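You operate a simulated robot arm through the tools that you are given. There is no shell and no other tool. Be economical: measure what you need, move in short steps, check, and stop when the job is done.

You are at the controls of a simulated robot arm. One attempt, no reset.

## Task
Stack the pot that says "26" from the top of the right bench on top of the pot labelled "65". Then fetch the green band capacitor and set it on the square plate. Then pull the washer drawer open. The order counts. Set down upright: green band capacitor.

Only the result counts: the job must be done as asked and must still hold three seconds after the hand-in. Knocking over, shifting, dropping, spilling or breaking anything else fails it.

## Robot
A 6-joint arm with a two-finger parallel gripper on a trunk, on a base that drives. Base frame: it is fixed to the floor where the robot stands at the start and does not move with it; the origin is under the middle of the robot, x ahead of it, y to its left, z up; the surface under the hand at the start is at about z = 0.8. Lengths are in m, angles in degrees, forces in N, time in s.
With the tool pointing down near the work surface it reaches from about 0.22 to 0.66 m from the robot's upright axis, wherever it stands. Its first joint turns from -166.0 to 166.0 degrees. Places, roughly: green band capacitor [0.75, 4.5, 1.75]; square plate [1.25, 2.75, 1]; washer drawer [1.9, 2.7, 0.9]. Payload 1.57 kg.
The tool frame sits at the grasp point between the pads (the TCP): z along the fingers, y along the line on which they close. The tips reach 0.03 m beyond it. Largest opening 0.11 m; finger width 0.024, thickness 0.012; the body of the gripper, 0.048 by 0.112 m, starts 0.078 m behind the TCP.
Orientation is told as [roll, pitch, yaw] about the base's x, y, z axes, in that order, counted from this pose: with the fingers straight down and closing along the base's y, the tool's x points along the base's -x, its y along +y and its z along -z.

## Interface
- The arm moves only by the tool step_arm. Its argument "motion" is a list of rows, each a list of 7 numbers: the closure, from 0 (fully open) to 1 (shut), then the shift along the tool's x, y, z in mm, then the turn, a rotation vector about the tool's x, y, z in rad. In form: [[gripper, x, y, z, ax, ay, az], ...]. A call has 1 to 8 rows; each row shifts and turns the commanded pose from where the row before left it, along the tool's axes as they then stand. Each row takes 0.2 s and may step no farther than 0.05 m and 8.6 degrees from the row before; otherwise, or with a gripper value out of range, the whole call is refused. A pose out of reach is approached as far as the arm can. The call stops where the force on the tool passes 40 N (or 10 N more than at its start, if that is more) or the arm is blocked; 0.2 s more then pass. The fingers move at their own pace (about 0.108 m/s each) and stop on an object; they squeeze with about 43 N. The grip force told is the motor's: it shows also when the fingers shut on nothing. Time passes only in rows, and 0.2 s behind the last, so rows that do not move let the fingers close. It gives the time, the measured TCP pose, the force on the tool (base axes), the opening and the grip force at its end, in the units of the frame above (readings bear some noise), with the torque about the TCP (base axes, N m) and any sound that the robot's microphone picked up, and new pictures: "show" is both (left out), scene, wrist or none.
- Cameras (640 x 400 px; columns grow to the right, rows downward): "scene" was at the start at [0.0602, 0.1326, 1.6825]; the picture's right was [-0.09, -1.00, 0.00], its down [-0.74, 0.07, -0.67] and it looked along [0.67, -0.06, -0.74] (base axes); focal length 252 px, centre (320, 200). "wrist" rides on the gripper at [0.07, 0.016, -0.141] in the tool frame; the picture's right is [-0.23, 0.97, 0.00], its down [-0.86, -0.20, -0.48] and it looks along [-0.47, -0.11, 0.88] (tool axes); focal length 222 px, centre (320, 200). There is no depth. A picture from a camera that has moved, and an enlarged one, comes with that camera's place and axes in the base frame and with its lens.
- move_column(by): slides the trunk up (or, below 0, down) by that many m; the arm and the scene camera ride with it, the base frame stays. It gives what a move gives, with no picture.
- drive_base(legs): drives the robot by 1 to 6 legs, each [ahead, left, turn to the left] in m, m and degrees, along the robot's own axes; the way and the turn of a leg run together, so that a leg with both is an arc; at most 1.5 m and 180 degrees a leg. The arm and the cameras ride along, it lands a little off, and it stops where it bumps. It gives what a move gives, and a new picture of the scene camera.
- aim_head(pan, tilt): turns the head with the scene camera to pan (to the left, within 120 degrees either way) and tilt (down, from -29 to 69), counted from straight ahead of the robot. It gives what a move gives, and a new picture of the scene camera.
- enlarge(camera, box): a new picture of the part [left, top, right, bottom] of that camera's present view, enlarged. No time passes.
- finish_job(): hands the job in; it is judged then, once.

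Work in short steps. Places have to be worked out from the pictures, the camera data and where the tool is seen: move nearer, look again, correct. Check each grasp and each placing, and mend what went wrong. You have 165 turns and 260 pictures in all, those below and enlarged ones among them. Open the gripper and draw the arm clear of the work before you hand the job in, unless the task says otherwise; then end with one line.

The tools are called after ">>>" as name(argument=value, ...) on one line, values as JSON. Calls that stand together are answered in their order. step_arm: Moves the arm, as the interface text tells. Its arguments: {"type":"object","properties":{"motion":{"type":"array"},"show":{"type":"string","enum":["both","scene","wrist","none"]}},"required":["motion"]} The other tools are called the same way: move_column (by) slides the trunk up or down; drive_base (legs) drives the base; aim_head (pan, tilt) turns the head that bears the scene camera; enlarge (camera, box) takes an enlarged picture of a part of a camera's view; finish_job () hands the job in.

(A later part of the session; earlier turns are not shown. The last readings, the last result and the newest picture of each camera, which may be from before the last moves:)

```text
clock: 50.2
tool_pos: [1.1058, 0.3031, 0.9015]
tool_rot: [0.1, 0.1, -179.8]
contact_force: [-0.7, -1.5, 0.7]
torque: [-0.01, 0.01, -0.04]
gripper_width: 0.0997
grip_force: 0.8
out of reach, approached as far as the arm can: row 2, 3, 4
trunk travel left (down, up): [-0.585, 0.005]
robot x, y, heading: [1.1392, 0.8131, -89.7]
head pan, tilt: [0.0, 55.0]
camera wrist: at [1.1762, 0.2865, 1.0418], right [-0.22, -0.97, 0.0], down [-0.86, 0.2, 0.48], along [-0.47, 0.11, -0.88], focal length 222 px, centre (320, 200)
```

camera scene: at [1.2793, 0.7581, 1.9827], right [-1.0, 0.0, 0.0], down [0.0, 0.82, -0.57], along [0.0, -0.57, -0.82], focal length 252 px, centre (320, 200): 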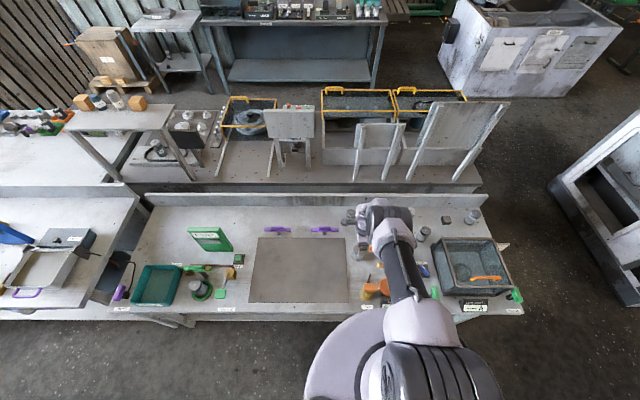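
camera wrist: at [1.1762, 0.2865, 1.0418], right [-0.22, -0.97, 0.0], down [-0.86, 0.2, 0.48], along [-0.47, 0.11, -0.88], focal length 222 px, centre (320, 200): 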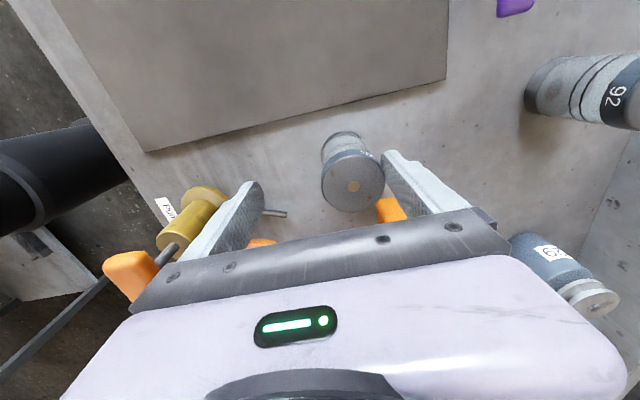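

The trunk is now too high to reach that low. I rise, then lower the trunk and redo.

>>> step_arm(motion=[[0.1, 0, 0, -40, 0, 0, 0], [0.1, 0, 0, -40, 0, 0, 0], [0.1, 0, 0, -40, 0, 0, 0]], show="wrist")

```text
clock: 51.0
tool_pos: [1.1076, 0.303, 1.0227]
tool_rot: [-0.1, 0.2, -179.7]
contact_force: [0.0, 0.0, -0.2]
torque: [0.0, -0.03, 0.01]
gripper_width: 0.0989
grip_force: 0.0
trunk travel left (down, up): [-0.585, 0.005]
robot x, y, heading: [1.136, 0.8128, -89.8]
head pan, tilt: [0.0, 55.0]
camera wrist: at [1.177, 0.2868, 1.1634], right [-0.22, -0.97, 0.0], down [-0.86, 0.2, 0.48], along [-0.47, 0.11, -0.88], focal length 222 px, centre (320, 200)
```

wrist: 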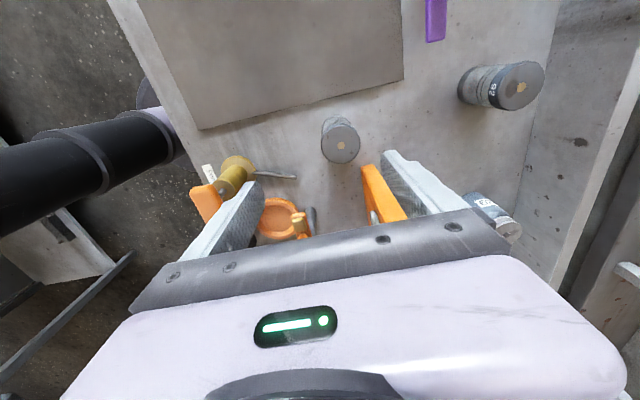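

Pot still stands at about (1.10, 0.275). I centre above it, raise a bit, then lower the trunk 0.13.

>>> step_arm(motion=[[0.1, -6, 0, -45, 0, 0, 0], [0.1, 0, 28, 0, 0, 0, 0], [0.1, 0, 0, 0, 0, 0, 0]], show="none")

>>> move_column(by=-0.12)

>>> step_arm(motion=[[0.1, 0, 0, 0, 0, 0, 0]], show="both")

```text
clock: 51.8
tool_pos: [1.1024, 0.274, 1.0668]
tool_rot: [0.1, 0.1, -179.8]
contact_force: [0.3, 0.2, 0.8]
torque: [-0.01, 0.0, -0.01]
gripper_width: 0.099
grip_force: 0.1
trunk travel left (down, up): [-0.585, 0.005]
robot x, y, heading: [1.1353, 0.8086, -89.7]
head pan, tilt: [0.0, 55.0]
```

```text
clock: 53.3
tool_pos: [1.1018, 0.2748, 0.9485]
tool_rot: [0.0, 0.1, -179.7]
contact_force: [0.5, -0.1, -0.1]
torque: [0.0, -0.01, 0.01]
gripper_width: 0.0992
grip_force: 0.0
trunk travel left (down, up): [-0.465, 0.125]
robot x, y, heading: [1.1397, 0.8099, -89.9]
head pan, tilt: [0.0, 55.0]
```

```text
clock: 53.7
tool_pos: [1.1022, 0.2733, 0.9479]
tool_rot: [0.0, 0.1, -179.7]
contact_force: [0.6, -0.9, 0.8]
torque: [0.04, -0.03, -0.01]
gripper_width: 0.0988
grip_force: 0.1
trunk travel left (down, up): [-0.465, 0.125]
robot x, y, heading: [1.1377, 0.8128, -89.9]
head pan, tilt: [0.0, 55.0]
camera scene: at [1.2794, 0.7583, 1.8627], right [-1.0, 0.0, 0.0], down [0.0, 0.82, -0.57], along [0.0, -0.57, -0.82], focal length 252 px, centre (320, 200)
camera wrist: at [1.1709, 0.2575, 1.0881], right [-0.22, -0.97, 0.0], down [-0.86, 0.2, 0.48], along [-0.47, 0.11, -0.88], focal length 222 px, centre (320, 200)
```

scene: 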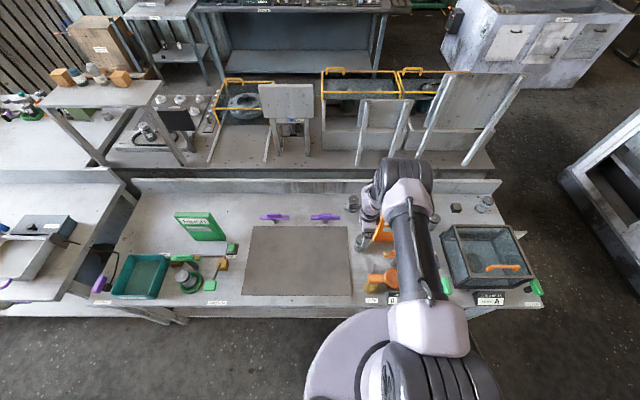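
wrist: 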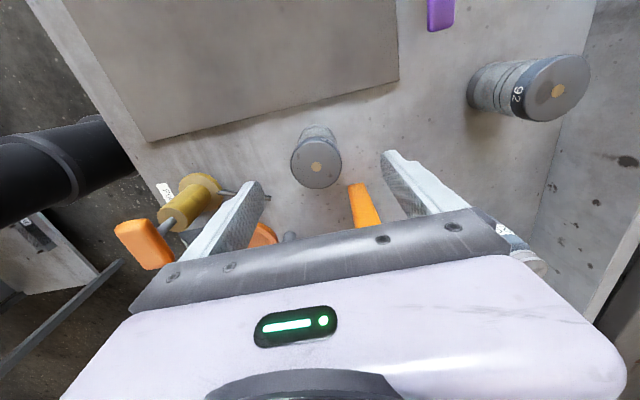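

Now well centred; descend 88 mm.

>>> step_arm(motion=[[0.1, -1, -2, 30, 0, 0, 0], [0.1, 0, 0, 30, 0, 0, 0], [0.1, 0, 0, 28, 0, 0, 0]], show="both")

```text
clock: 54.5
tool_pos: [1.1011, 0.2768, 0.8578]
tool_rot: [0.0, 0.1, -179.9]
contact_force: [0.6, -0.5, 0.1]
torque: [-0.01, -0.01, 0.02]
gripper_width: 0.0992
grip_force: 0.1
trunk travel left (down, up): [-0.465, 0.125]
robot x, y, heading: [1.1356, 0.8112, -90.1]
head pan, tilt: [0.0, 55.0]
camera scene: at [1.2793, 0.758, 1.8627], right [-1.0, 0.0, 0.0], down [0.0, 0.82, -0.57], along [0.0, -0.57, -0.82], focal length 252 px, centre (320, 200)
camera wrist: at [1.1702, 0.2602, 0.9989], right [-0.22, -0.97, 0.0], down [-0.86, 0.2, 0.48], along [-0.47, 0.11, -0.88], focal length 222 px, centre (320, 200)
```

scene: 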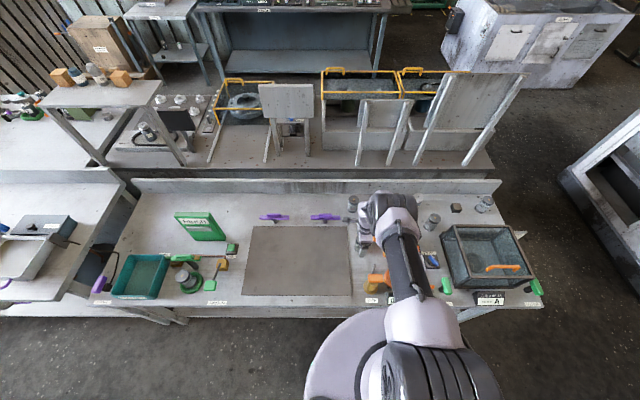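
wrist: 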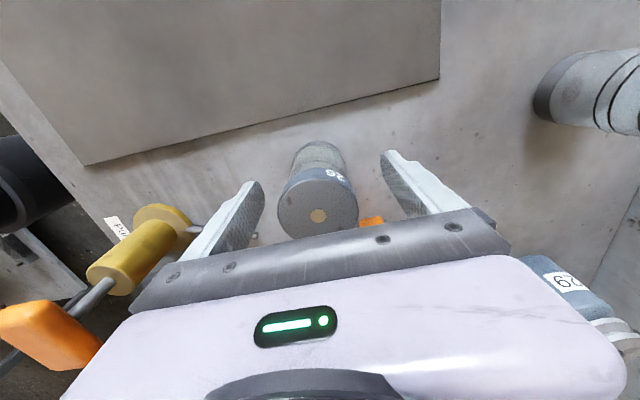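

The pot (label 26 visible) is between the fingers; close the gripper.

>>> step_arm(motion=[[0.4, 0, 0, 0, 0, 0, 0], [0.6, 0, 0, 0, 0, 0, 0], [1, 0, 0, 0, 0, 0, 0], [1, 0, 0, 0, 0, 0, 0]], show="wrist")

```text
clock: 55.5
tool_pos: [1.1018, 0.2764, 0.8574]
tool_rot: [0.0, 0.2, -179.9]
contact_force: [0.2, 0.0, 0.9]
torque: [-0.03, 0.0, -0.02]
gripper_width: 0.0489
grip_force: 43.2
trunk travel left (down, up): [-0.465, 0.125]
robot x, y, heading: [1.1403, 0.8094, -89.9]
head pan, tilt: [0.0, 55.0]
camera wrist: at [1.1702, 0.2604, 0.9991], right [-0.22, -0.97, 0.0], down [-0.86, 0.2, 0.48], along [-0.47, 0.11, -0.88], focal length 222 px, centre (320, 200)
```

wrist: 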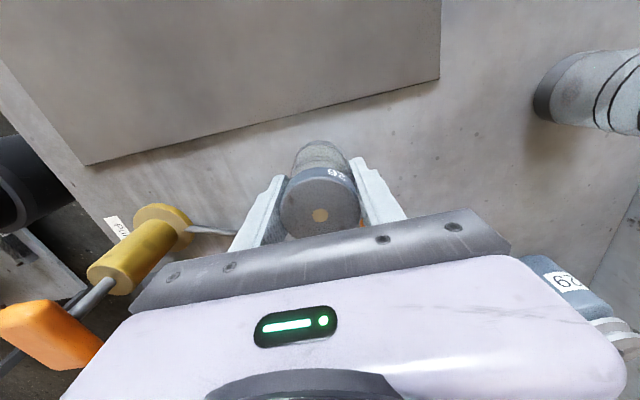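

Gripped (0.049 wide). Lift straight up to z≈1.25.

>>> step_arm(motion=[[1, 0, 0, -40, 0, 0, 0], [1, 0, 0, -48, 0, 0, 0], [1, 0, 0, -48, 0, 0, 0], [1, 0, 0, -48, 0, 0, 0], [1, 0, 0, -48, 0, 0, 0], [1, 0, 0, -48, 0, 0, 0], [1, 0, 0, -48, 0, 0, 0], [1, 0, -48, -10, 0, 0, 0]], show="both")

```text
clock: 57.3
tool_pos: [1.1005, 0.3256, 1.1975]
tool_rot: [0.0, 0.1, -179.8]
contact_force: [-0.3, 1.4, -2.4]
torque: [-0.03, 0.01, 0.02]
gripper_width: 0.049
grip_force: 42.9
trunk travel left (down, up): [-0.465, 0.125]
robot x, y, heading: [1.1386, 0.8059, -89.8]
head pan, tilt: [0.0, 55.0]
camera scene: at [1.2793, 0.7611, 1.8628], right [-1.0, 0.0, 0.0], down [0.0, 0.82, -0.58], along [0.0, -0.58, -0.82], focal length 252 px, centre (320, 200)
camera wrist: at [1.1708, 0.3094, 1.3374], right [-0.22, -0.97, 0.0], down [-0.86, 0.2, 0.48], along [-0.47, 0.11, -0.88], focal length 222 px, centre (320, 200)
```

scene: 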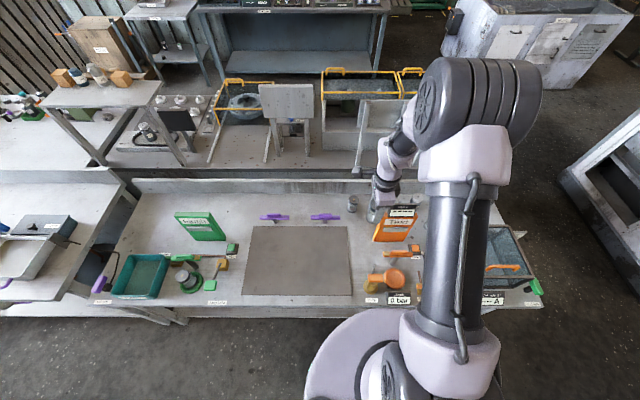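
wrist: 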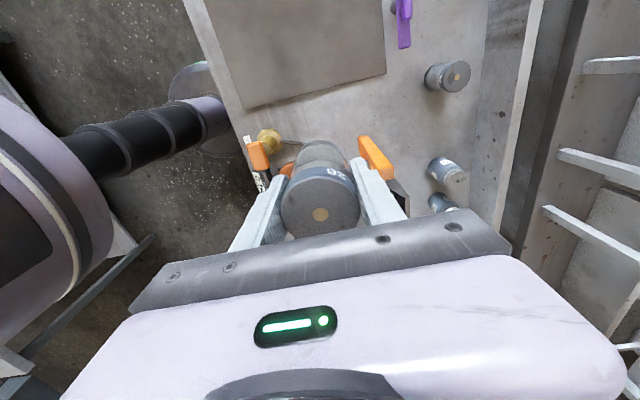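

Held firmly. Raise the trunk a little and drive around to the near end of the bench.

>>> move_column(by=0.08)

>>> drive_base(legs=[[-0.3, 0, 0], [0, 0, 90], [-1.25, 0, 0], [0, -1.05, 0]])

>>> step_arm(motion=[[1, 0, 0, 0, 0, 0, 0]], show="both")

```text
clock: 58.4
tool_pos: [1.1008, 0.3238, 1.2744]
tool_rot: [0.0, 0.1, -179.8]
contact_force: [0.0, 0.0, -2.5]
torque: [-0.01, 0.0, -0.02]
gripper_width: 0.0491
grip_force: 43.1
trunk travel left (down, up): [-0.545, 0.045]
robot x, y, heading: [1.1419, 0.8106, -89.7]
head pan, tilt: [0.0, 55.0]
```

```text
clock: 75.4
tool_pos: [0.3857, -0.0045, 1.2745]
tool_rot: [0.0, 0.1, -88.9]
contact_force: [0.3, -0.1, -2.1]
torque: [0.04, 0.01, 0.03]
gripper_width: 0.0486
grip_force: 42.9
trunk travel left (down, up): [-0.545, 0.045]
robot x, y, heading: [-0.0979, 0.028, 0.9]
head pan, tilt: [0.0, 55.0]
camera scene: at [-0.0495, 0.1663, 1.9427], right [0.02, -1.0, 0.0], down [-0.82, -0.01, -0.57], along [0.57, 0.01, -0.82], focal length 252 px, centre (320, 200)
```

scene: 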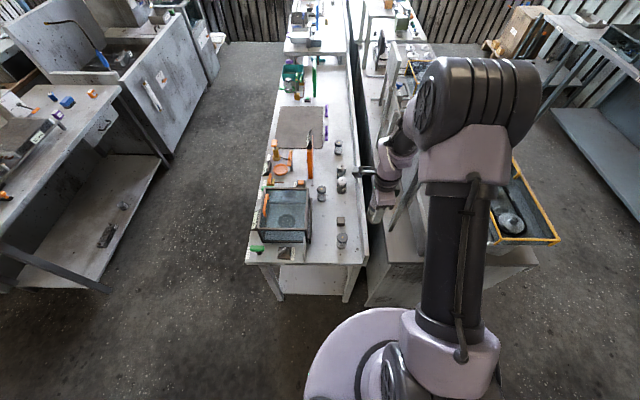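

```text
clock: 75.8
tool_pos: [0.3878, -0.003, 1.2752]
tool_rot: [0.0, 0.0, -89.0]
contact_force: [0.5, 1.0, -1.7]
torque: [0.02, 0.02, 0.03]
gripper_width: 0.0487
grip_force: 42.8
trunk travel left (down, up): [-0.545, 0.045]
robot x, y, heading: [-0.1021, 0.0268, 1.1]
head pan, tilt: [0.0, 55.0]
camera scene: at [-0.0495, 0.1669, 1.9426], right [0.02, -1.0, 0.0], down [-0.82, -0.01, -0.57], along [0.57, 0.01, -0.82], focal length 252 px, centre (320, 200)
camera wrist: at [0.4008, 0.0656, 1.4161], right [0.98, -0.21, 0.0], down [-0.18, -0.86, 0.48], along [-0.1, -0.47, -0.88], focal length 222 px, centre (320, 200)
```

scene: 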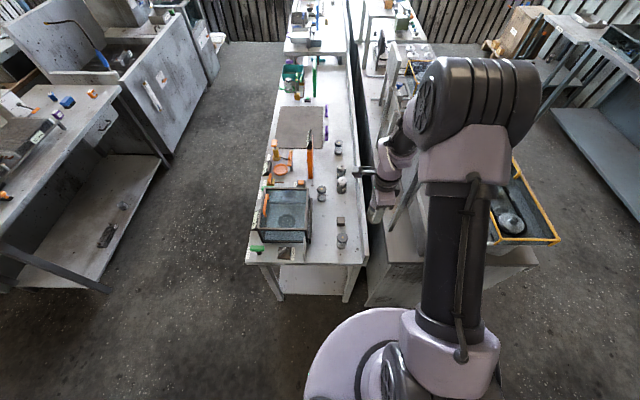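
wrist: 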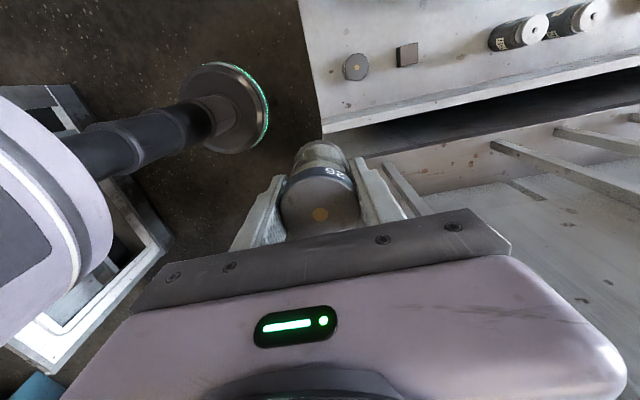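

Pot 65 computes to (0.474, 0.072). Drive ahead 0.08 and then move over it.

>>> drive_base(legs=[[0.08, 0, 0]])

>>> step_arm(motion=[[1, 37, 0, 0, 0, 0, 0], [1, 37, 0, 0, 0, 0, 0], [1, 0, 0, 30, 0, 0, 0], [1, 0, 0, 45, 0, 0, 0], [1, 0, 0, 45, 0, 0, 0]], show="both")

```text
clock: 76.9
tool_pos: [0.4674, -0.0023, 1.2752]
tool_rot: [0.0, 0.1, -89.1]
contact_force: [0.6, 0.2, -2.6]
torque: [0.0, -0.01, -0.01]
gripper_width: 0.0486
grip_force: 42.8
trunk travel left (down, up): [-0.545, 0.045]
robot x, y, heading: [-0.02, 0.025, 0.8]
head pan, tilt: [0.0, 55.0]
camera scene: at [0.0322, 0.1678, 1.9427], right [0.02, -1.0, 0.0], down [-0.82, -0.01, -0.57], along [0.57, 0.01, -0.82], focal length 252 px, centre (320, 200)
```

scene: 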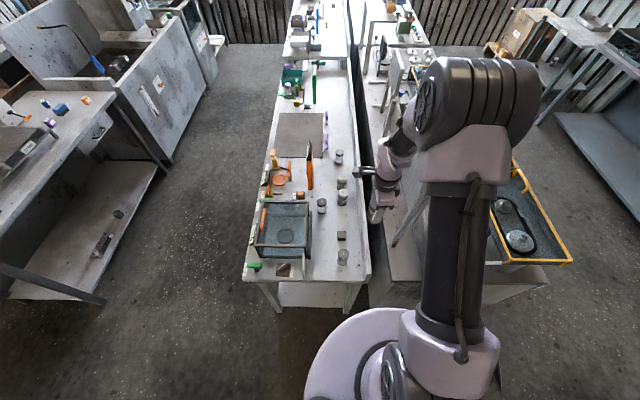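

```text
clock: 78.1
tool_pos: [0.4649, 0.072, 1.1558]
tool_rot: [-0.1, 0.1, -88.9]
contact_force: [-0.1, 0.8, -2.3]
torque: [-0.01, -0.01, -0.02]
gripper_width: 0.0485
grip_force: 42.9
trunk travel left (down, up): [-0.545, 0.045]
robot x, y, heading: [-0.0189, 0.026, 1.0]
head pan, tilt: [0.0, 55.0]
camera scene: at [0.0324, 0.1674, 1.9426], right [0.02, -1.0, 0.0], down [-0.82, -0.01, -0.57], along [0.57, 0.01, -0.82], focal length 252 px, centre (320, 200)
camera wrist: at [0.479, 0.1413, 1.2965], right [0.98, -0.21, 0.0], down [-0.18, -0.86, 0.48], along [-0.1, -0.47, -0.88], focal length 222 px, centre (320, 200)
```

scene: 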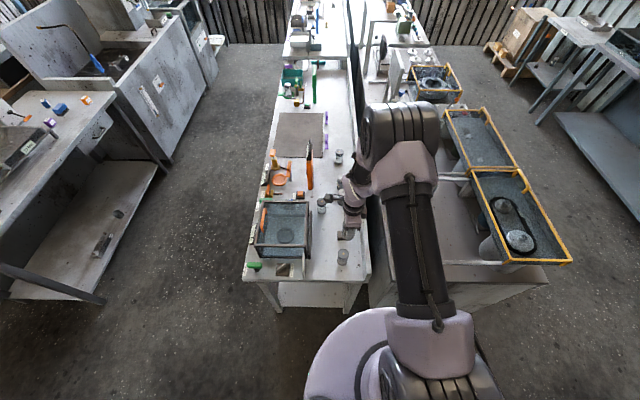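
wrist: 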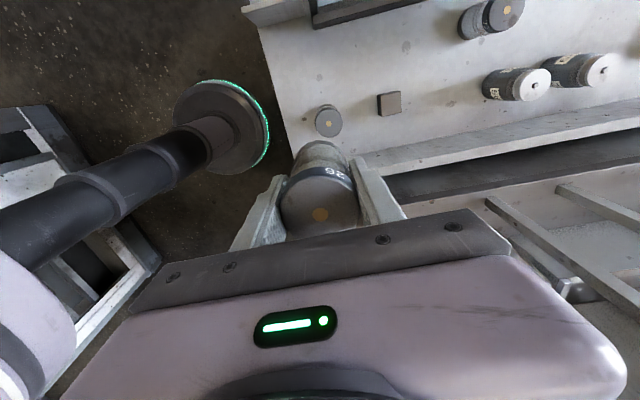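

Zoom on both views for a refined location of pot 65.

>>> enlarge(camera="wrist", box=[280, 90, 360, 140])

>>> enlarge(camera="scene", box=[310, 225, 374, 275])

```text
8.00 times, centred on (320, 115) of wrist
camera zoom: at [0.479, 0.1413, 1.2965], right [0.98, -0.21, 0.0], down [-0.18, -0.86, 0.48], along [-0.1, -0.47, -0.88], focal length 1777 px, centre (320, 880)
```

zoom: 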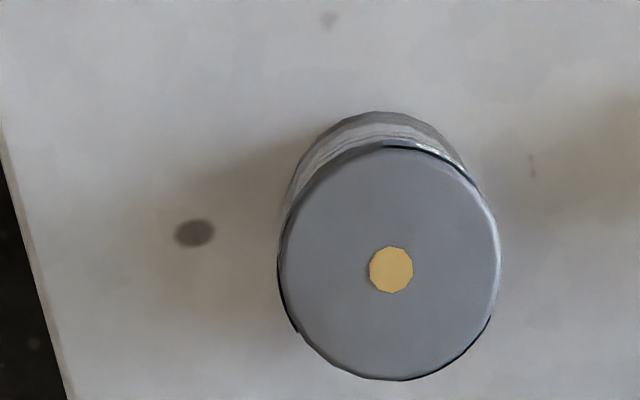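

```text
8.00 times, centred on (342, 250) of scene
camera zoom: at [0.0324, 0.1674, 1.9426], right [0.02, -1.0, 0.0], down [-0.82, -0.01, -0.57], along [0.57, 0.01, -0.82], focal length 2015 px, centre (144, -200)
```

zoom: 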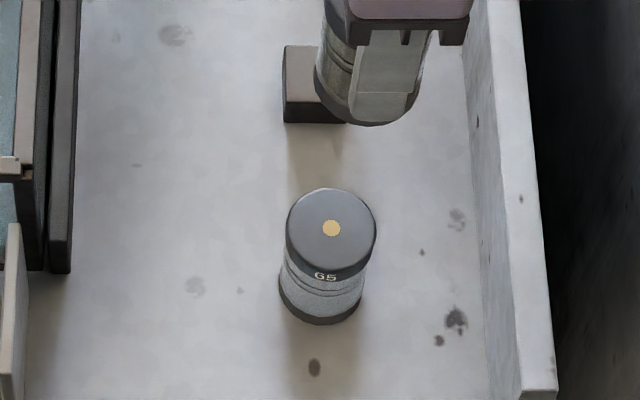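

Pot 65 at (0.480, 0.070). Move 15 mm toward it in x and descend near to the stack height.

>>> step_arm(motion=[[1, -2, 15, 30, 0, 0, 0], [1, 0, 0, 45, 0, 0, 0], [1, 0, 0, 45, 0, 0, 0], [1, 0, 0, 35, 0, 0, 0], [1, 0, 0, 20, 0, 0, 0]], show="both")

>>> enlarge(camera="scene", box=[300, 215, 380, 275])

>>> enlarge(camera="wrist", box=[260, 120, 380, 240])

```text
clock: 79.3
tool_pos: [0.4808, 0.0709, 0.9798]
tool_rot: [0.0, 0.1, -89.1]
contact_force: [0.2, -0.2, -2.7]
torque: [0.02, 0.0, 0.03]
gripper_width: 0.0489
grip_force: 42.7
trunk travel left (down, up): [-0.545, 0.045]
robot x, y, heading: [-0.0208, 0.0263, 0.9]
head pan, tilt: [0.0, 55.0]
camera scene: at [0.0309, 0.1679, 1.9427], right [0.02, -1.0, 0.0], down [-0.82, -0.01, -0.57], along [0.57, 0.01, -0.82], focal length 252 px, centre (320, 200)
camera wrist: at [0.4948, 0.1407, 1.1213], right [0.98, -0.21, 0.0], down [-0.18, -0.86, 0.48], along [-0.1, -0.47, -0.88], focal length 222 px, centre (320, 200)
```

scene: 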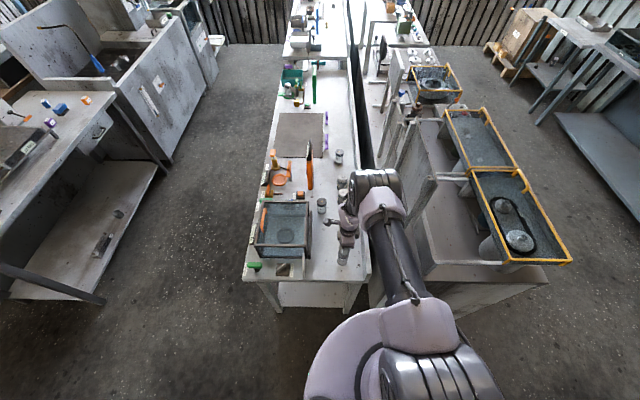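
wrist: 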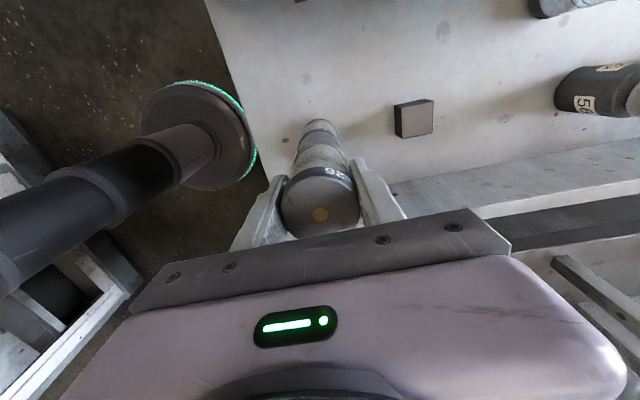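

```text
6.67 times, centred on (340, 245) of scene
camera zoom: at [0.0309, 0.1679, 1.9427], right [0.02, -1.0, 0.0], down [-0.82, -0.01, -0.57], along [0.57, 0.01, -0.82], focal length 1679 px, centre (187, -100)
```

zoom: 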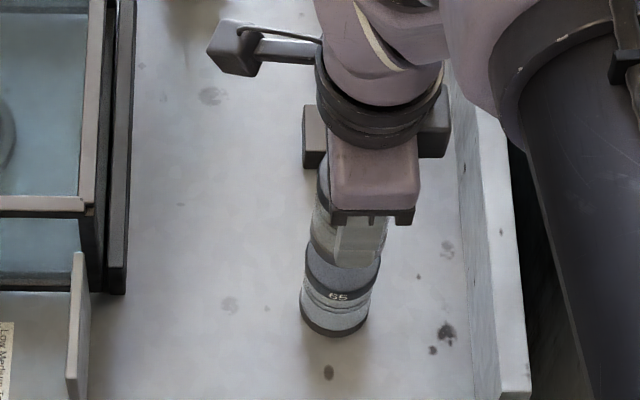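

```text
3.33 times, centred on (320, 180) of wrist
camera zoom: at [0.4948, 0.1407, 1.1213], right [0.98, -0.21, 0.0], down [-0.18, -0.86, 0.48], along [-0.1, -0.47, -0.88], focal length 740 px, centre (320, 267)
```

zoom: 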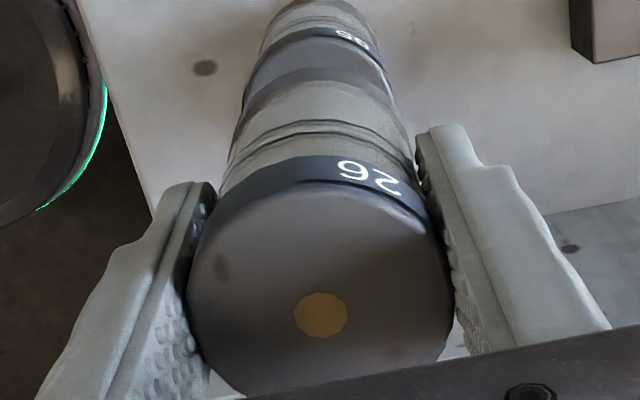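

Alignment is good. I descend slowly and watch the force.

>>> step_arm(motion=[[1, 0, 0, 15, 0, 0, 0], [1, 0, 0, 10, 0, 0, 0], [1, 0, 0, 5, 0, 0, 0], [1, 0, 0, 2, 0, 0, 0]], show="none")

>>> enlarge(camera="wrist", box=[260, 120, 380, 240])

>>> enlarge(camera="scene", box=[310, 225, 374, 275])

```text
clock: 80.3
tool_pos: [0.4807, 0.0705, 0.9489]
tool_rot: [0.1, 0.1, -89.0]
contact_force: [0.2, -0.5, -2.3]
torque: [0.02, 0.0, 0.01]
gripper_width: 0.0487
grip_force: 43.3
trunk travel left (down, up): [-0.545, 0.045]
robot x, y, heading: [-0.0201, 0.0296, 0.7]
head pan, tilt: [0.0, 55.0]
```

```text
3.33 times, centred on (320, 180) of wrist
camera zoom: at [0.4956, 0.1398, 1.0894], right [0.98, -0.21, 0.0], down [-0.18, -0.86, 0.48], along [-0.1, -0.47, -0.88], focal length 740 px, centre (320, 267)
```

zoom: 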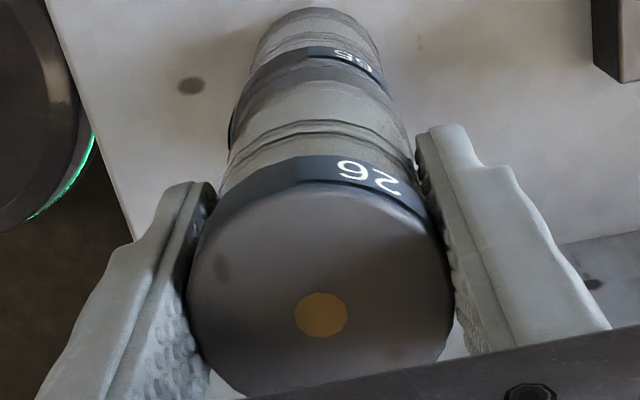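

```text
8.00 times, centred on (342, 250) of scene
camera zoom: at [0.031, 0.1678, 1.9427], right [0.02, -1.0, 0.0], down [-0.82, -0.01, -0.57], along [0.57, 0.01, -0.82], focal length 2015 px, centre (144, -200)
```

zoom: 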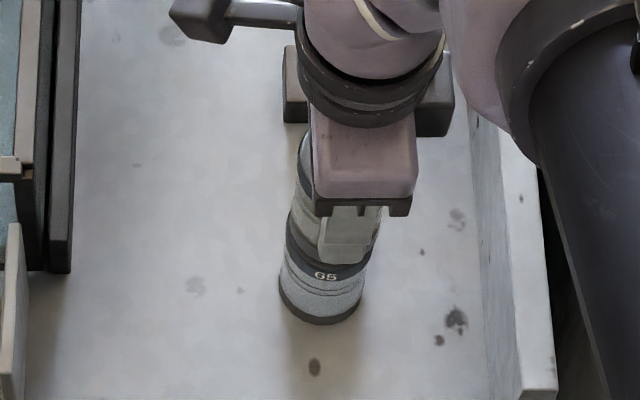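

Still weight only on the sensor; continue in small steps.

>>> step_arm(motion=[[1, 0, 0, 3, 0, 0, 0], [1, 0, 0, 2, 0, 0, 0]], show="none")

>>> step_arm(motion=[[1, 0, 0, 2, 0, 0, 0]], show="none")

>>> step_arm(motion=[[1, 0, 0, 1.5, 0, 0, 0]], show="none")

```text
clock: 80.9
tool_pos: [0.4814, 0.0702, 0.9458]
tool_rot: [0.2, 0.1, -89.1]
contact_force: [-1.4, -2.2, 26.8]
torque: [-0.18, 0.33, -0.09]
gripper_width: 0.0487
grip_force: 42.7
trunk travel left (down, up): [-0.545, 0.045]
robot x, y, heading: [-0.0203, 0.0264, 1.0]
head pan, tilt: [0.0, 55.0]
```

```text
clock: 81.3
tool_pos: [0.4807, 0.0709, 0.9426]
tool_rot: [0.2, 0.1, -89.0]
contact_force: [3.2, -0.1, 36.4]
torque: [-0.04, 0.13, -0.33]
gripper_width: 0.0486
grip_force: 43.4
trunk travel left (down, up): [-0.545, 0.045]
robot x, y, heading: [-0.02, 0.026, 0.9]
head pan, tilt: [0.0, 55.0]
```

```text
clock: 81.7
tool_pos: [0.4803, 0.07, 0.9412]
tool_rot: [0.2, 0.1, -89.0]
contact_force: [4.9, 0.5, 35.5]
torque: [-0.01, -0.09, -0.26]
gripper_width: 0.0489
grip_force: 42.6
trunk travel left (down, up): [-0.545, 0.045]
robot x, y, heading: [-0.0203, 0.0255, 0.9]
head pan, tilt: [0.0, 55.0]
```

The pot rests on 65 (35 N). Ease up a millimetre and see the force.

>>> step_arm(motion=[[1, 0, 0, -1.5, 0, 0, 0]], show="none")

>>> enlarge(camera="wrist", box=[260, 120, 380, 240])

>>> enlarge(camera="scene", box=[310, 225, 374, 275])

```text
clock: 82.1
tool_pos: [0.4794, 0.0711, 0.9398]
tool_rot: [-0.1, 0.1, -89.1]
contact_force: [6.5, 0.3, 16.5]
torque: [-0.04, -0.52, 0.03]
gripper_width: 0.0487
grip_force: 43.3
trunk travel left (down, up): [-0.545, 0.045]
robot x, y, heading: [-0.0202, 0.0286, 1.2]
head pan, tilt: [0.0, 55.0]
```

```text
3.33 times, centred on (320, 180) of wrist
camera zoom: at [0.4943, 0.14, 1.0817], right [0.98, -0.21, 0.0], down [-0.18, -0.86, 0.48], along [-0.1, -0.47, -0.88], focal length 740 px, centre (320, 267)
```

zoom: 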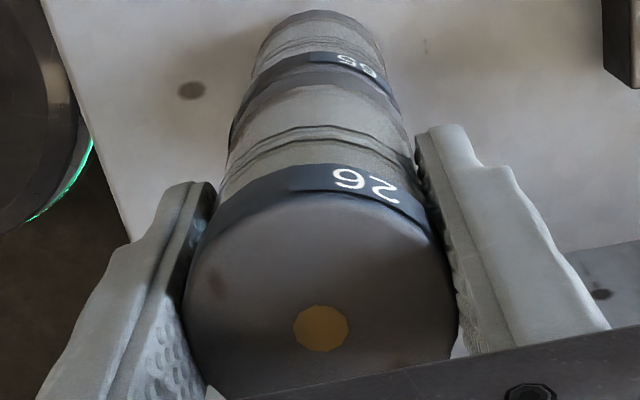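

```text
8.00 times, centred on (342, 250) of scene
camera zoom: at [0.0304, 0.1678, 1.9425], right [0.02, -1.0, 0.0], down [-0.82, -0.01, -0.57], along [0.57, 0.01, -0.82], focal length 2015 px, centre (144, -200)
```

zoom: 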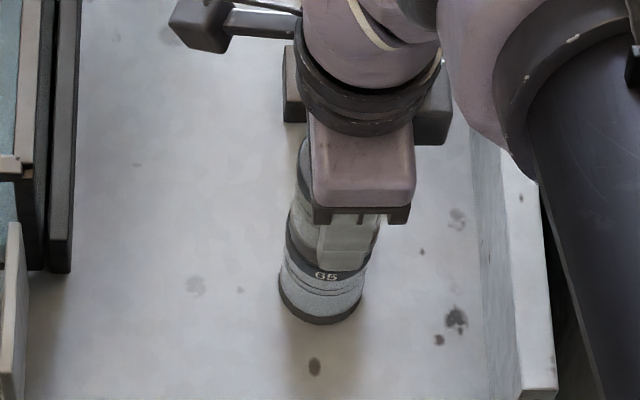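

Seated. Ease another 0.7 mm and open slowly a bit.

>>> step_arm(motion=[[1, 0, 0, -0.7, 0, 0, 0]], show="none")

>>> step_arm(motion=[[0.5, 0, 0, 0, 0, 0, 0], [0.42, 0, 0, 0, 0, 0, 0], [0.34, 0, 0, 0, 0, 0, 0], [0.3, 0, 0, 0, 0, 0, 0]], show="wrist")

>>> enlarge(camera="scene", box=[310, 225, 374, 275])

```text
clock: 82.5
tool_pos: [0.4783, 0.0699, 0.9398]
tool_rot: [-0.3, 0.0, -89.0]
contact_force: [0.1, 2.0, 3.7]
torque: [0.15, -0.2, 0.08]
gripper_width: 0.0484
grip_force: 42.9
trunk travel left (down, up): [-0.545, 0.045]
robot x, y, heading: [-0.0205, 0.0269, 0.6]
head pan, tilt: [0.0, 55.0]
```

```text
clock: 83.5
tool_pos: [0.4798, 0.0696, 0.9413]
tool_rot: [0.0, 0.0, -88.9]
contact_force: [0.1, 0.7, -0.4]
torque: [-0.01, -0.02, 0.03]
gripper_width: 0.0771
grip_force: 0.0
trunk travel left (down, up): [-0.545, 0.045]
robot x, y, heading: [-0.0185, 0.0237, 1.3]
head pan, tilt: [0.0, 55.0]
camera wrist: at [0.4948, 0.1393, 1.0826], right [0.98, -0.21, 0.0], down [-0.18, -0.86, 0.48], along [-0.1, -0.47, -0.88], focal length 222 px, centre (320, 200)
```

wrist: 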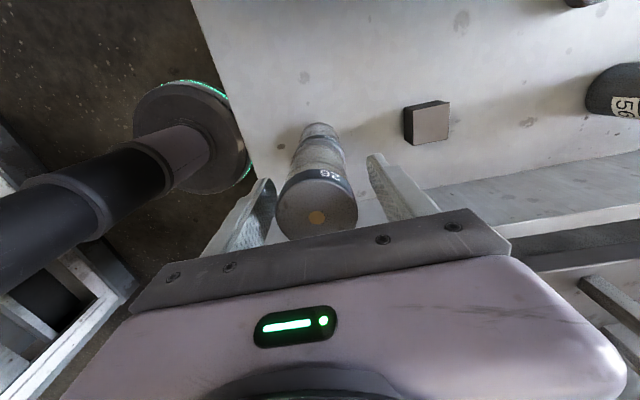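

```text
8.00 times, centred on (342, 250) of scene
camera zoom: at [0.0307, 0.1678, 1.9427], right [0.02, -1.0, 0.0], down [-0.82, -0.01, -0.57], along [0.57, 0.01, -0.82], focal length 2015 px, centre (144, -200)
```

zoom: 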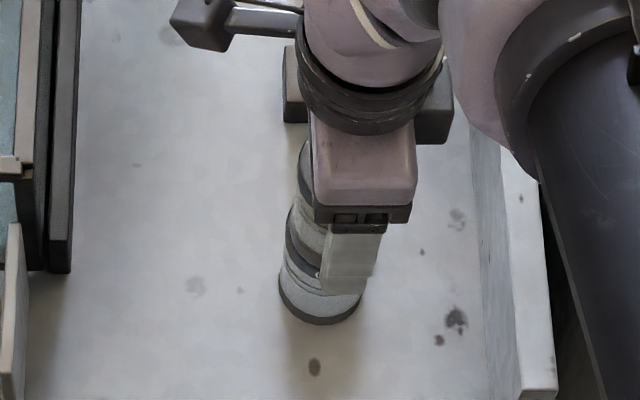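

Pot 26 stands by itself on 65. Withdraw straight up.

>>> step_arm(motion=[[0.3, 0, 0, -15, 0, 0, 0], [0.3, 0, 0, -30, 0, 0, 0], [0.3, 0, 0, -40, 0, 0, 0], [0.3, 0, 0, -45, 0, 0, 0], [0.3, 0, 0, -45, 0, 0, 0], [0.3, 0, 0, -45, 0, 0, 0], [0.3, 0, 0, -45, 0, 0, 0], [0.3, 0, 0, -45, 0, 0, 0]], show="wrist")

>>> enlarge(camera="scene", box=[290, 195, 370, 275])

```text
clock: 85.3
tool_pos: [0.4774, 0.0712, 1.2539]
tool_rot: [0.0, 0.1, -89.1]
contact_force: [-0.3, 0.6, 0.5]
torque: [0.05, -0.04, 0.0]
gripper_width: 0.0772
grip_force: 0.0
trunk travel left (down, up): [-0.545, 0.045]
robot x, y, heading: [-0.022, 0.0272, 1.1]
head pan, tilt: [0.0, 55.0]
camera wrist: at [0.493, 0.1409, 1.3949], right [0.98, -0.21, 0.0], down [-0.18, -0.86, 0.48], along [-0.1, -0.47, -0.88], focal length 222 px, centre (320, 200)
```

wrist: 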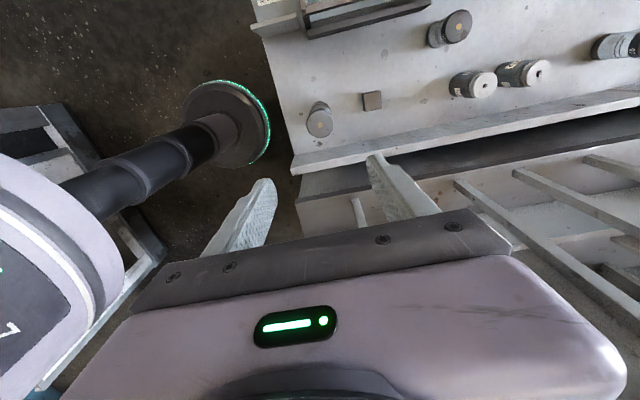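

```text
5.00 times, centred on (330, 235) of scene
camera zoom: at [0.0291, 0.1677, 1.9428], right [0.02, -1.0, 0.0], down [-0.82, -0.01, -0.57], along [0.57, 0.01, -0.82], focal length 1259 px, centre (270, 25)
```

zoom: 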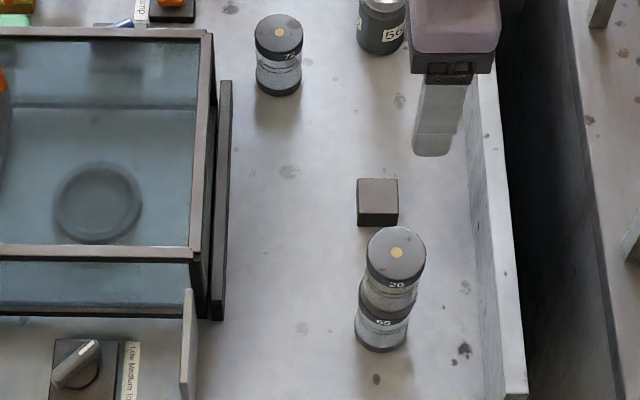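

The stack stands. Now drive toward the left side of the workshop, turned to face +y, to look for the capacitor and plate.

>>> drive_base(legs=[[-0.1, 0, 0], [0, 1.2, 0], [0, 0, 89]])

>>> aim_head(pan=0, tilt=15)

```text
clock: 95.8
tool_pos: [-0.198, 1.7218, 1.2527]
tool_rot: [0.1, 0.0, 0.6]
contact_force: [-0.8, -0.3, -0.2]
torque: [0.01, -0.03, 0.01]
gripper_width: 0.077
grip_force: 0.1
trunk travel left (down, up): [-0.545, 0.045]
robot x, y, heading: [-0.1591, 1.2223, 90.6]
head pan, tilt: [0.0, 55.0]
camera scene: at [-0.2965, 1.2715, 1.9427], right [1.0, 0.01, 0.0], down [0.01, -0.82, -0.57], along [-0.01, 0.57, -0.82], focal length 252 px, centre (320, 200)
```

scene: 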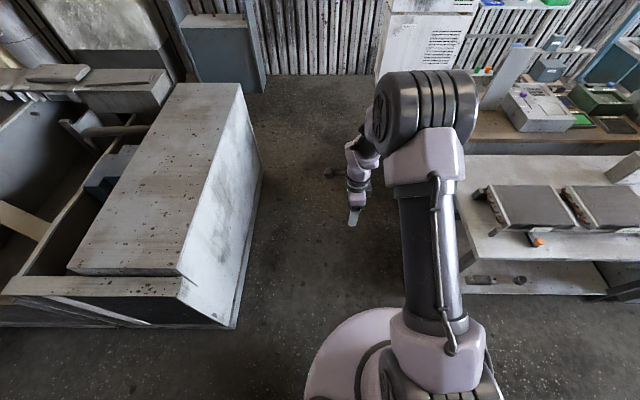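

```text
clock: 96.9
tool_pos: [-0.1968, 1.7208, 1.253]
tool_rot: [-0.1, 0.2, 0.6]
contact_force: [0.3, 0.5, -0.1]
torque: [-0.03, 0.01, -0.01]
gripper_width: 0.077
grip_force: 0.0
trunk travel left (down, up): [-0.545, 0.045]
robot x, y, heading: [-0.1567, 1.2183, 90.4]
head pan, tilt: [0.0, 15.0]
camera scene: at [-0.2966, 1.2928, 2.0029], right [1.0, 0.01, 0.0], down [0.0, -0.26, -0.97], along [-0.01, 0.97, -0.26], focal length 252 px, centre (320, 200)
```

scene: 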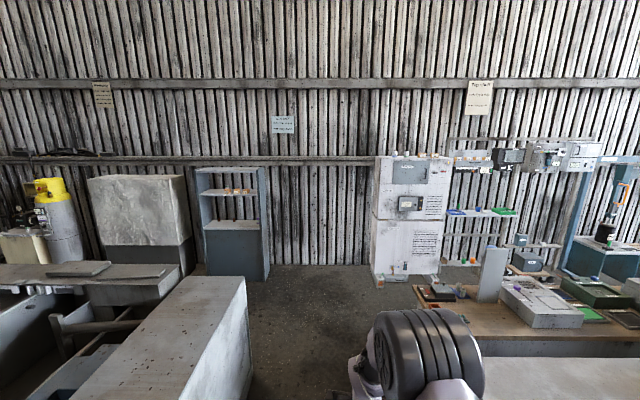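

The capacitor should project near (406, 153): on top of the white cabinet. Zoom in there and at the shelves.

>>> enlarge(camera="scene", box=[370, 130, 530, 230])

>>> enlarge(camera="scene", box=[480, 120, 640, 220])

>>> enlarge(camera="scene", box=[380, 220, 640, 380])

```text
4.00 times, centred on (450, 180) of scene
camera zoom: at [-0.2966, 1.2928, 2.0029], right [1.0, 0.01, 0.0], down [0.0, -0.26, -0.97], along [-0.01, 0.97, -0.26], focal length 1008 px, centre (-200, 280)
```

zoom: 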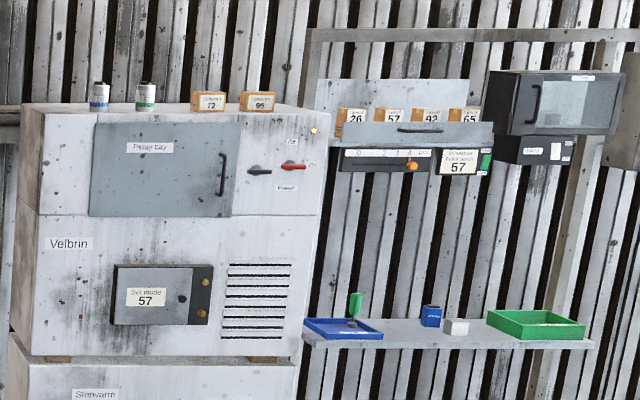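

```text
4.00 times, centred on (560, 170) of scene
camera zoom: at [-0.2966, 1.2928, 2.0029], right [1.0, 0.01, 0.0], down [0.0, -0.26, -0.97], along [-0.01, 0.97, -0.26], focal length 1008 px, centre (-640, 320)
```

zoom: 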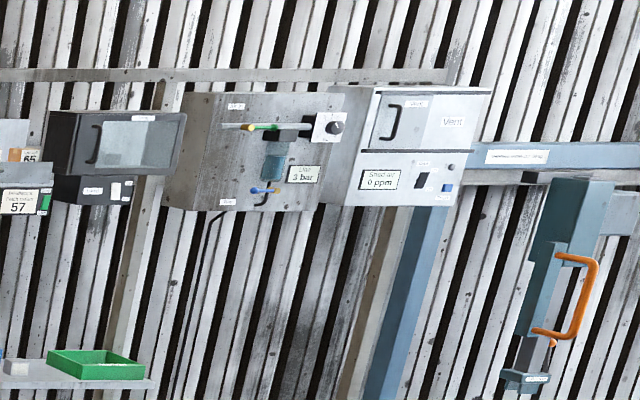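

```text
2.46 times, centred on (510, 300) of scene
camera zoom: at [-0.2966, 1.2928, 2.0029], right [1.0, 0.01, 0.0], down [0.0, -0.26, -0.97], along [-0.01, 0.97, -0.26], focal length 620 px, centre (-148, -46)
```

zoom: 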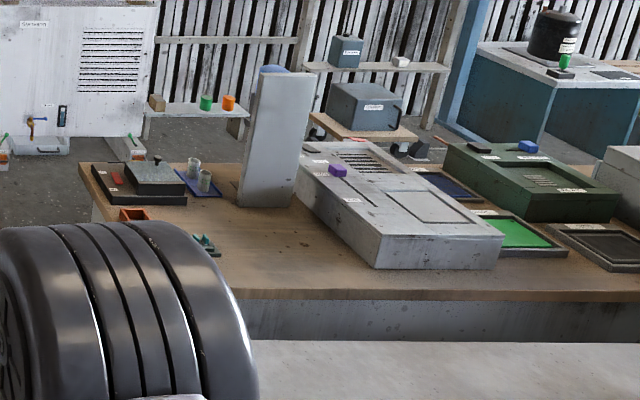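

The green-band capacitor stands on top of the "Velbrin" cabinet. I drive up the aisle toward it and look from nearer.

>>> drive_base(legs=[[1.4, 0, 0], [0.7, 0, 0]])

>>> aim_head(pan=-60, tilt=25)

>>> aim_head(pan=-110, tilt=40)

```text
clock: 107.4
tool_pos: [-0.2019, 3.8474, 1.2534]
tool_rot: [0.1, 0.1, 0.2]
contact_force: [0.0, 0.4, -0.3]
torque: [0.03, 0.02, 0.0]
gripper_width: 0.0771
grip_force: 0.1
trunk travel left (down, up): [-0.545, 0.045]
robot x, y, heading: [-0.1651, 3.3451, 89.9]
head pan, tilt: [0.0, 15.0]
camera scene: at [-0.3026, 3.4188, 2.0029], right [1.0, 0.0, 0.0], down [0.0, -0.26, -0.97], along [0.0, 0.97, -0.26], focal length 252 px, centre (320, 200)
```

scene: 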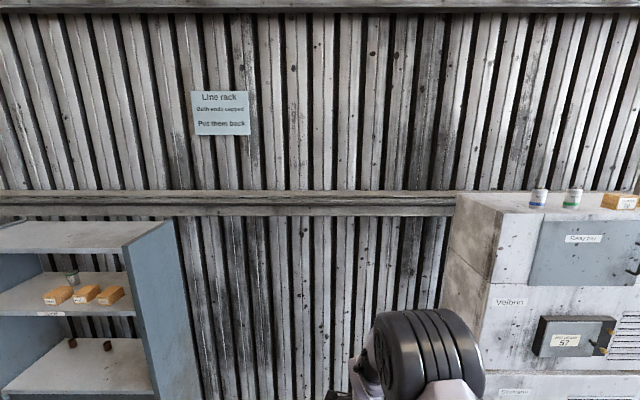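

```text
clock: 108.7
tool_pos: [-0.2005, 3.8464, 1.2525]
tool_rot: [0.0, 0.1, 0.2]
contact_force: [1.0, -0.2, 0.2]
torque: [0.03, 0.01, -0.01]
gripper_width: 0.077
grip_force: 0.0
trunk travel left (down, up): [-0.545, 0.045]
robot x, y, heading: [-0.1647, 3.3442, 90.3]
head pan, tilt: [-60.0, 25.0]
camera scene: at [-0.2227, 3.3714, 1.9867], right [0.5, -0.86, 0.0], down [-0.37, -0.21, -0.91], along [0.78, 0.46, -0.42], focal length 252 px, centre (320, 200)
```

scene: 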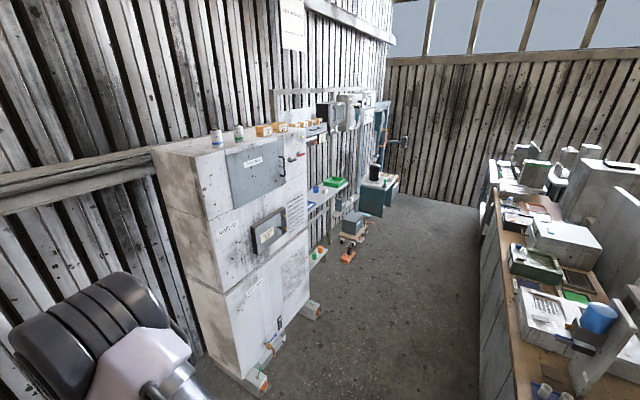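

```text
clock: 109.9
tool_pos: [-0.2008, 3.8468, 1.2511]
tool_rot: [0.0, 0.1, 0.2]
contact_force: [0.2, -1.0, 1.0]
torque: [0.02, 0.03, -0.01]
gripper_width: 0.0771
grip_force: 0.1
trunk travel left (down, up): [-0.545, 0.045]
robot x, y, heading: [-0.1649, 3.3431, 90.1]
head pan, tilt: [-110.0, 40.0]
camera scene: at [-0.2225, 3.2964, 1.9634], right [-0.34, -0.94, 0.0], down [-0.6, 0.22, -0.77], along [0.72, -0.26, -0.64], focal length 252 px, centre (320, 200)
```

scene: 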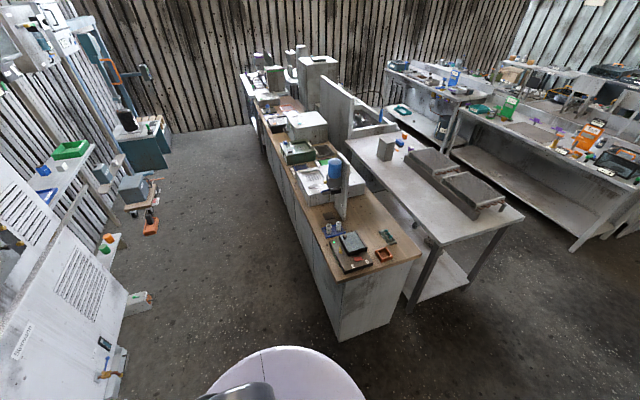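

Zoom on the brown bench around the expected square plate (≈(322,163)), drawers, and the grey table.

>>> enlarge(camera="scene", box=[240, 100, 400, 200])

>>> enlarge(camera="scene", box=[290, 190, 450, 290])

>>> enlarge(camera="scene", box=[230, 40, 330, 105])

```text
4.00 times, centred on (320, 150) of scene
camera zoom: at [-0.2225, 3.2964, 1.9634], right [-0.34, -0.94, 0.0], down [-0.6, 0.22, -0.77], along [0.72, -0.26, -0.64], focal length 1008 px, centre (320, 400)
```

zoom: 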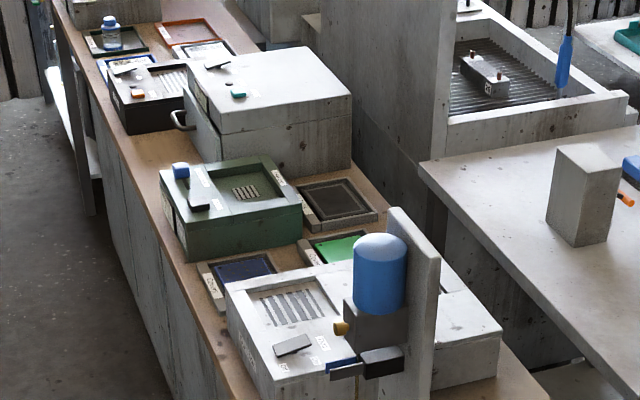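

```text
4.00 times, centred on (370, 240) of scene
camera zoom: at [-0.2225, 3.2964, 1.9634], right [-0.34, -0.94, 0.0], down [-0.6, 0.22, -0.77], along [0.72, -0.26, -0.64], focal length 1008 px, centre (120, 40)
```

zoom: 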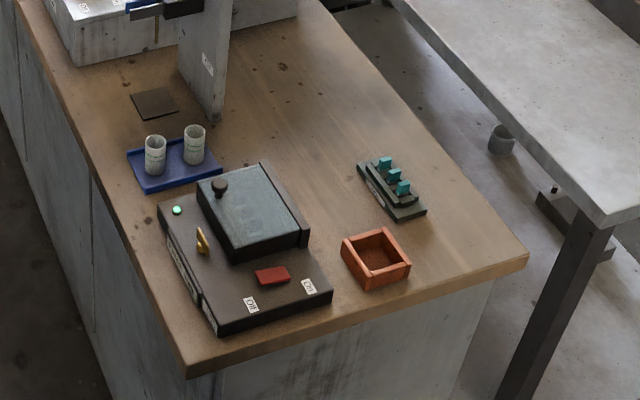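

```text
6.15 times, centred on (280, 72) of scene
camera zoom: at [-0.2225, 3.2964, 1.9634], right [-0.34, -0.94, 0.0], down [-0.6, 0.22, -0.77], along [0.72, -0.26, -0.64], focal length 1550 px, centre (566, 985)
```

zoom: 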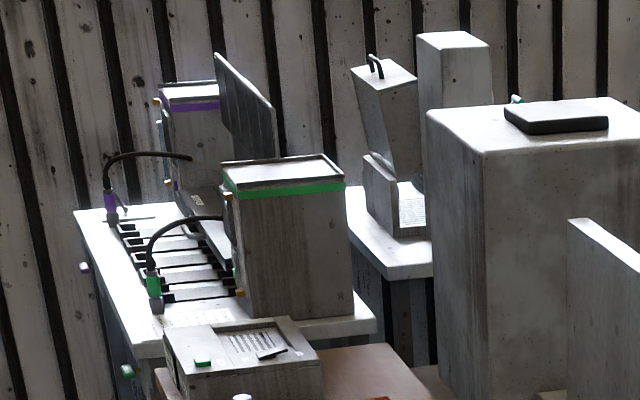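

Washer box handle appears on the corridor side near (2.0, 2.85). Now capacitor first: drive in front of the cabinet.

>>> drive_base(legs=[[0.2, 0, 0], [0, -0.92, 0]])

>>> move_column(by=0.045)

>>> aim_head(pan=0, tilt=20)

```text
clock: 115.9
tool_pos: [0.714, 4.0579, 1.2526]
tool_rot: [0.0, 0.1, 1.2]
contact_force: [-0.3, 0.3, -0.4]
torque: [0.0, 0.02, 0.03]
gripper_width: 0.0766
grip_force: 0.0
trunk travel left (down, up): [-0.545, 0.045]
robot x, y, heading: [0.7602, 3.56, 91.3]
head pan, tilt: [-110.0, 40.0]
camera scene: at [0.7016, 3.5074, 1.9634], right [-0.32, -0.95, 0.0], down [-0.61, 0.21, -0.77], along [0.72, -0.25, -0.64], focal length 252 px, centre (320, 200)
```

scene: 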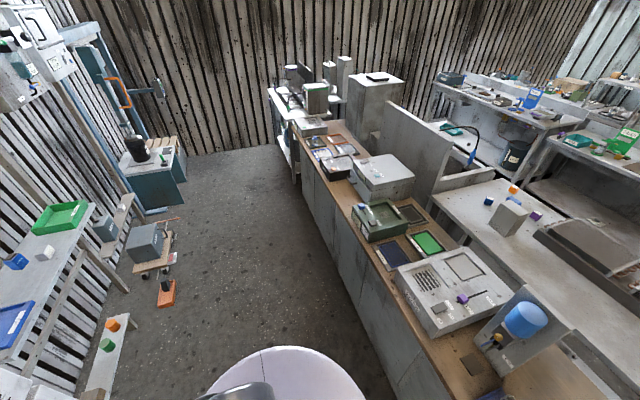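

```text
clock: 116.8
tool_pos: [0.7125, 4.0583, 1.2972]
tool_rot: [0.0, 0.1, 1.3]
contact_force: [0.0, 0.0, 0.7]
torque: [-0.01, 0.0, -0.02]
gripper_width: 0.077
grip_force: 0.2
trunk travel left (down, up): [-0.59, 0.0]
robot x, y, heading: [0.7601, 3.5589, 91.3]
head pan, tilt: [-110.0, 40.0]
```

```text
clock: 118.7
tool_pos: [0.7126, 4.0581, 1.298]
tool_rot: [0.0, 0.1, 1.2]
contact_force: [0.0, -1.2, 0.5]
torque: [-0.04, 0.05, 0.0]
gripper_width: 0.0768
grip_force: 0.0
trunk travel left (down, up): [-0.59, 0.0]
robot x, y, heading: [0.7586, 3.5595, 91.0]
head pan, tilt: [0.0, 20.0]
camera scene: at [0.6192, 3.6279, 2.0398], right [1.0, 0.02, 0.0], down [0.01, -0.34, -0.94], along [-0.02, 0.94, -0.34], focal length 252 px, centre (320, 200)
```

scene: 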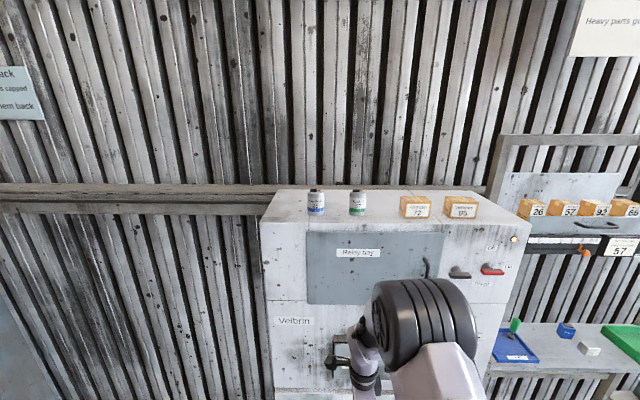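

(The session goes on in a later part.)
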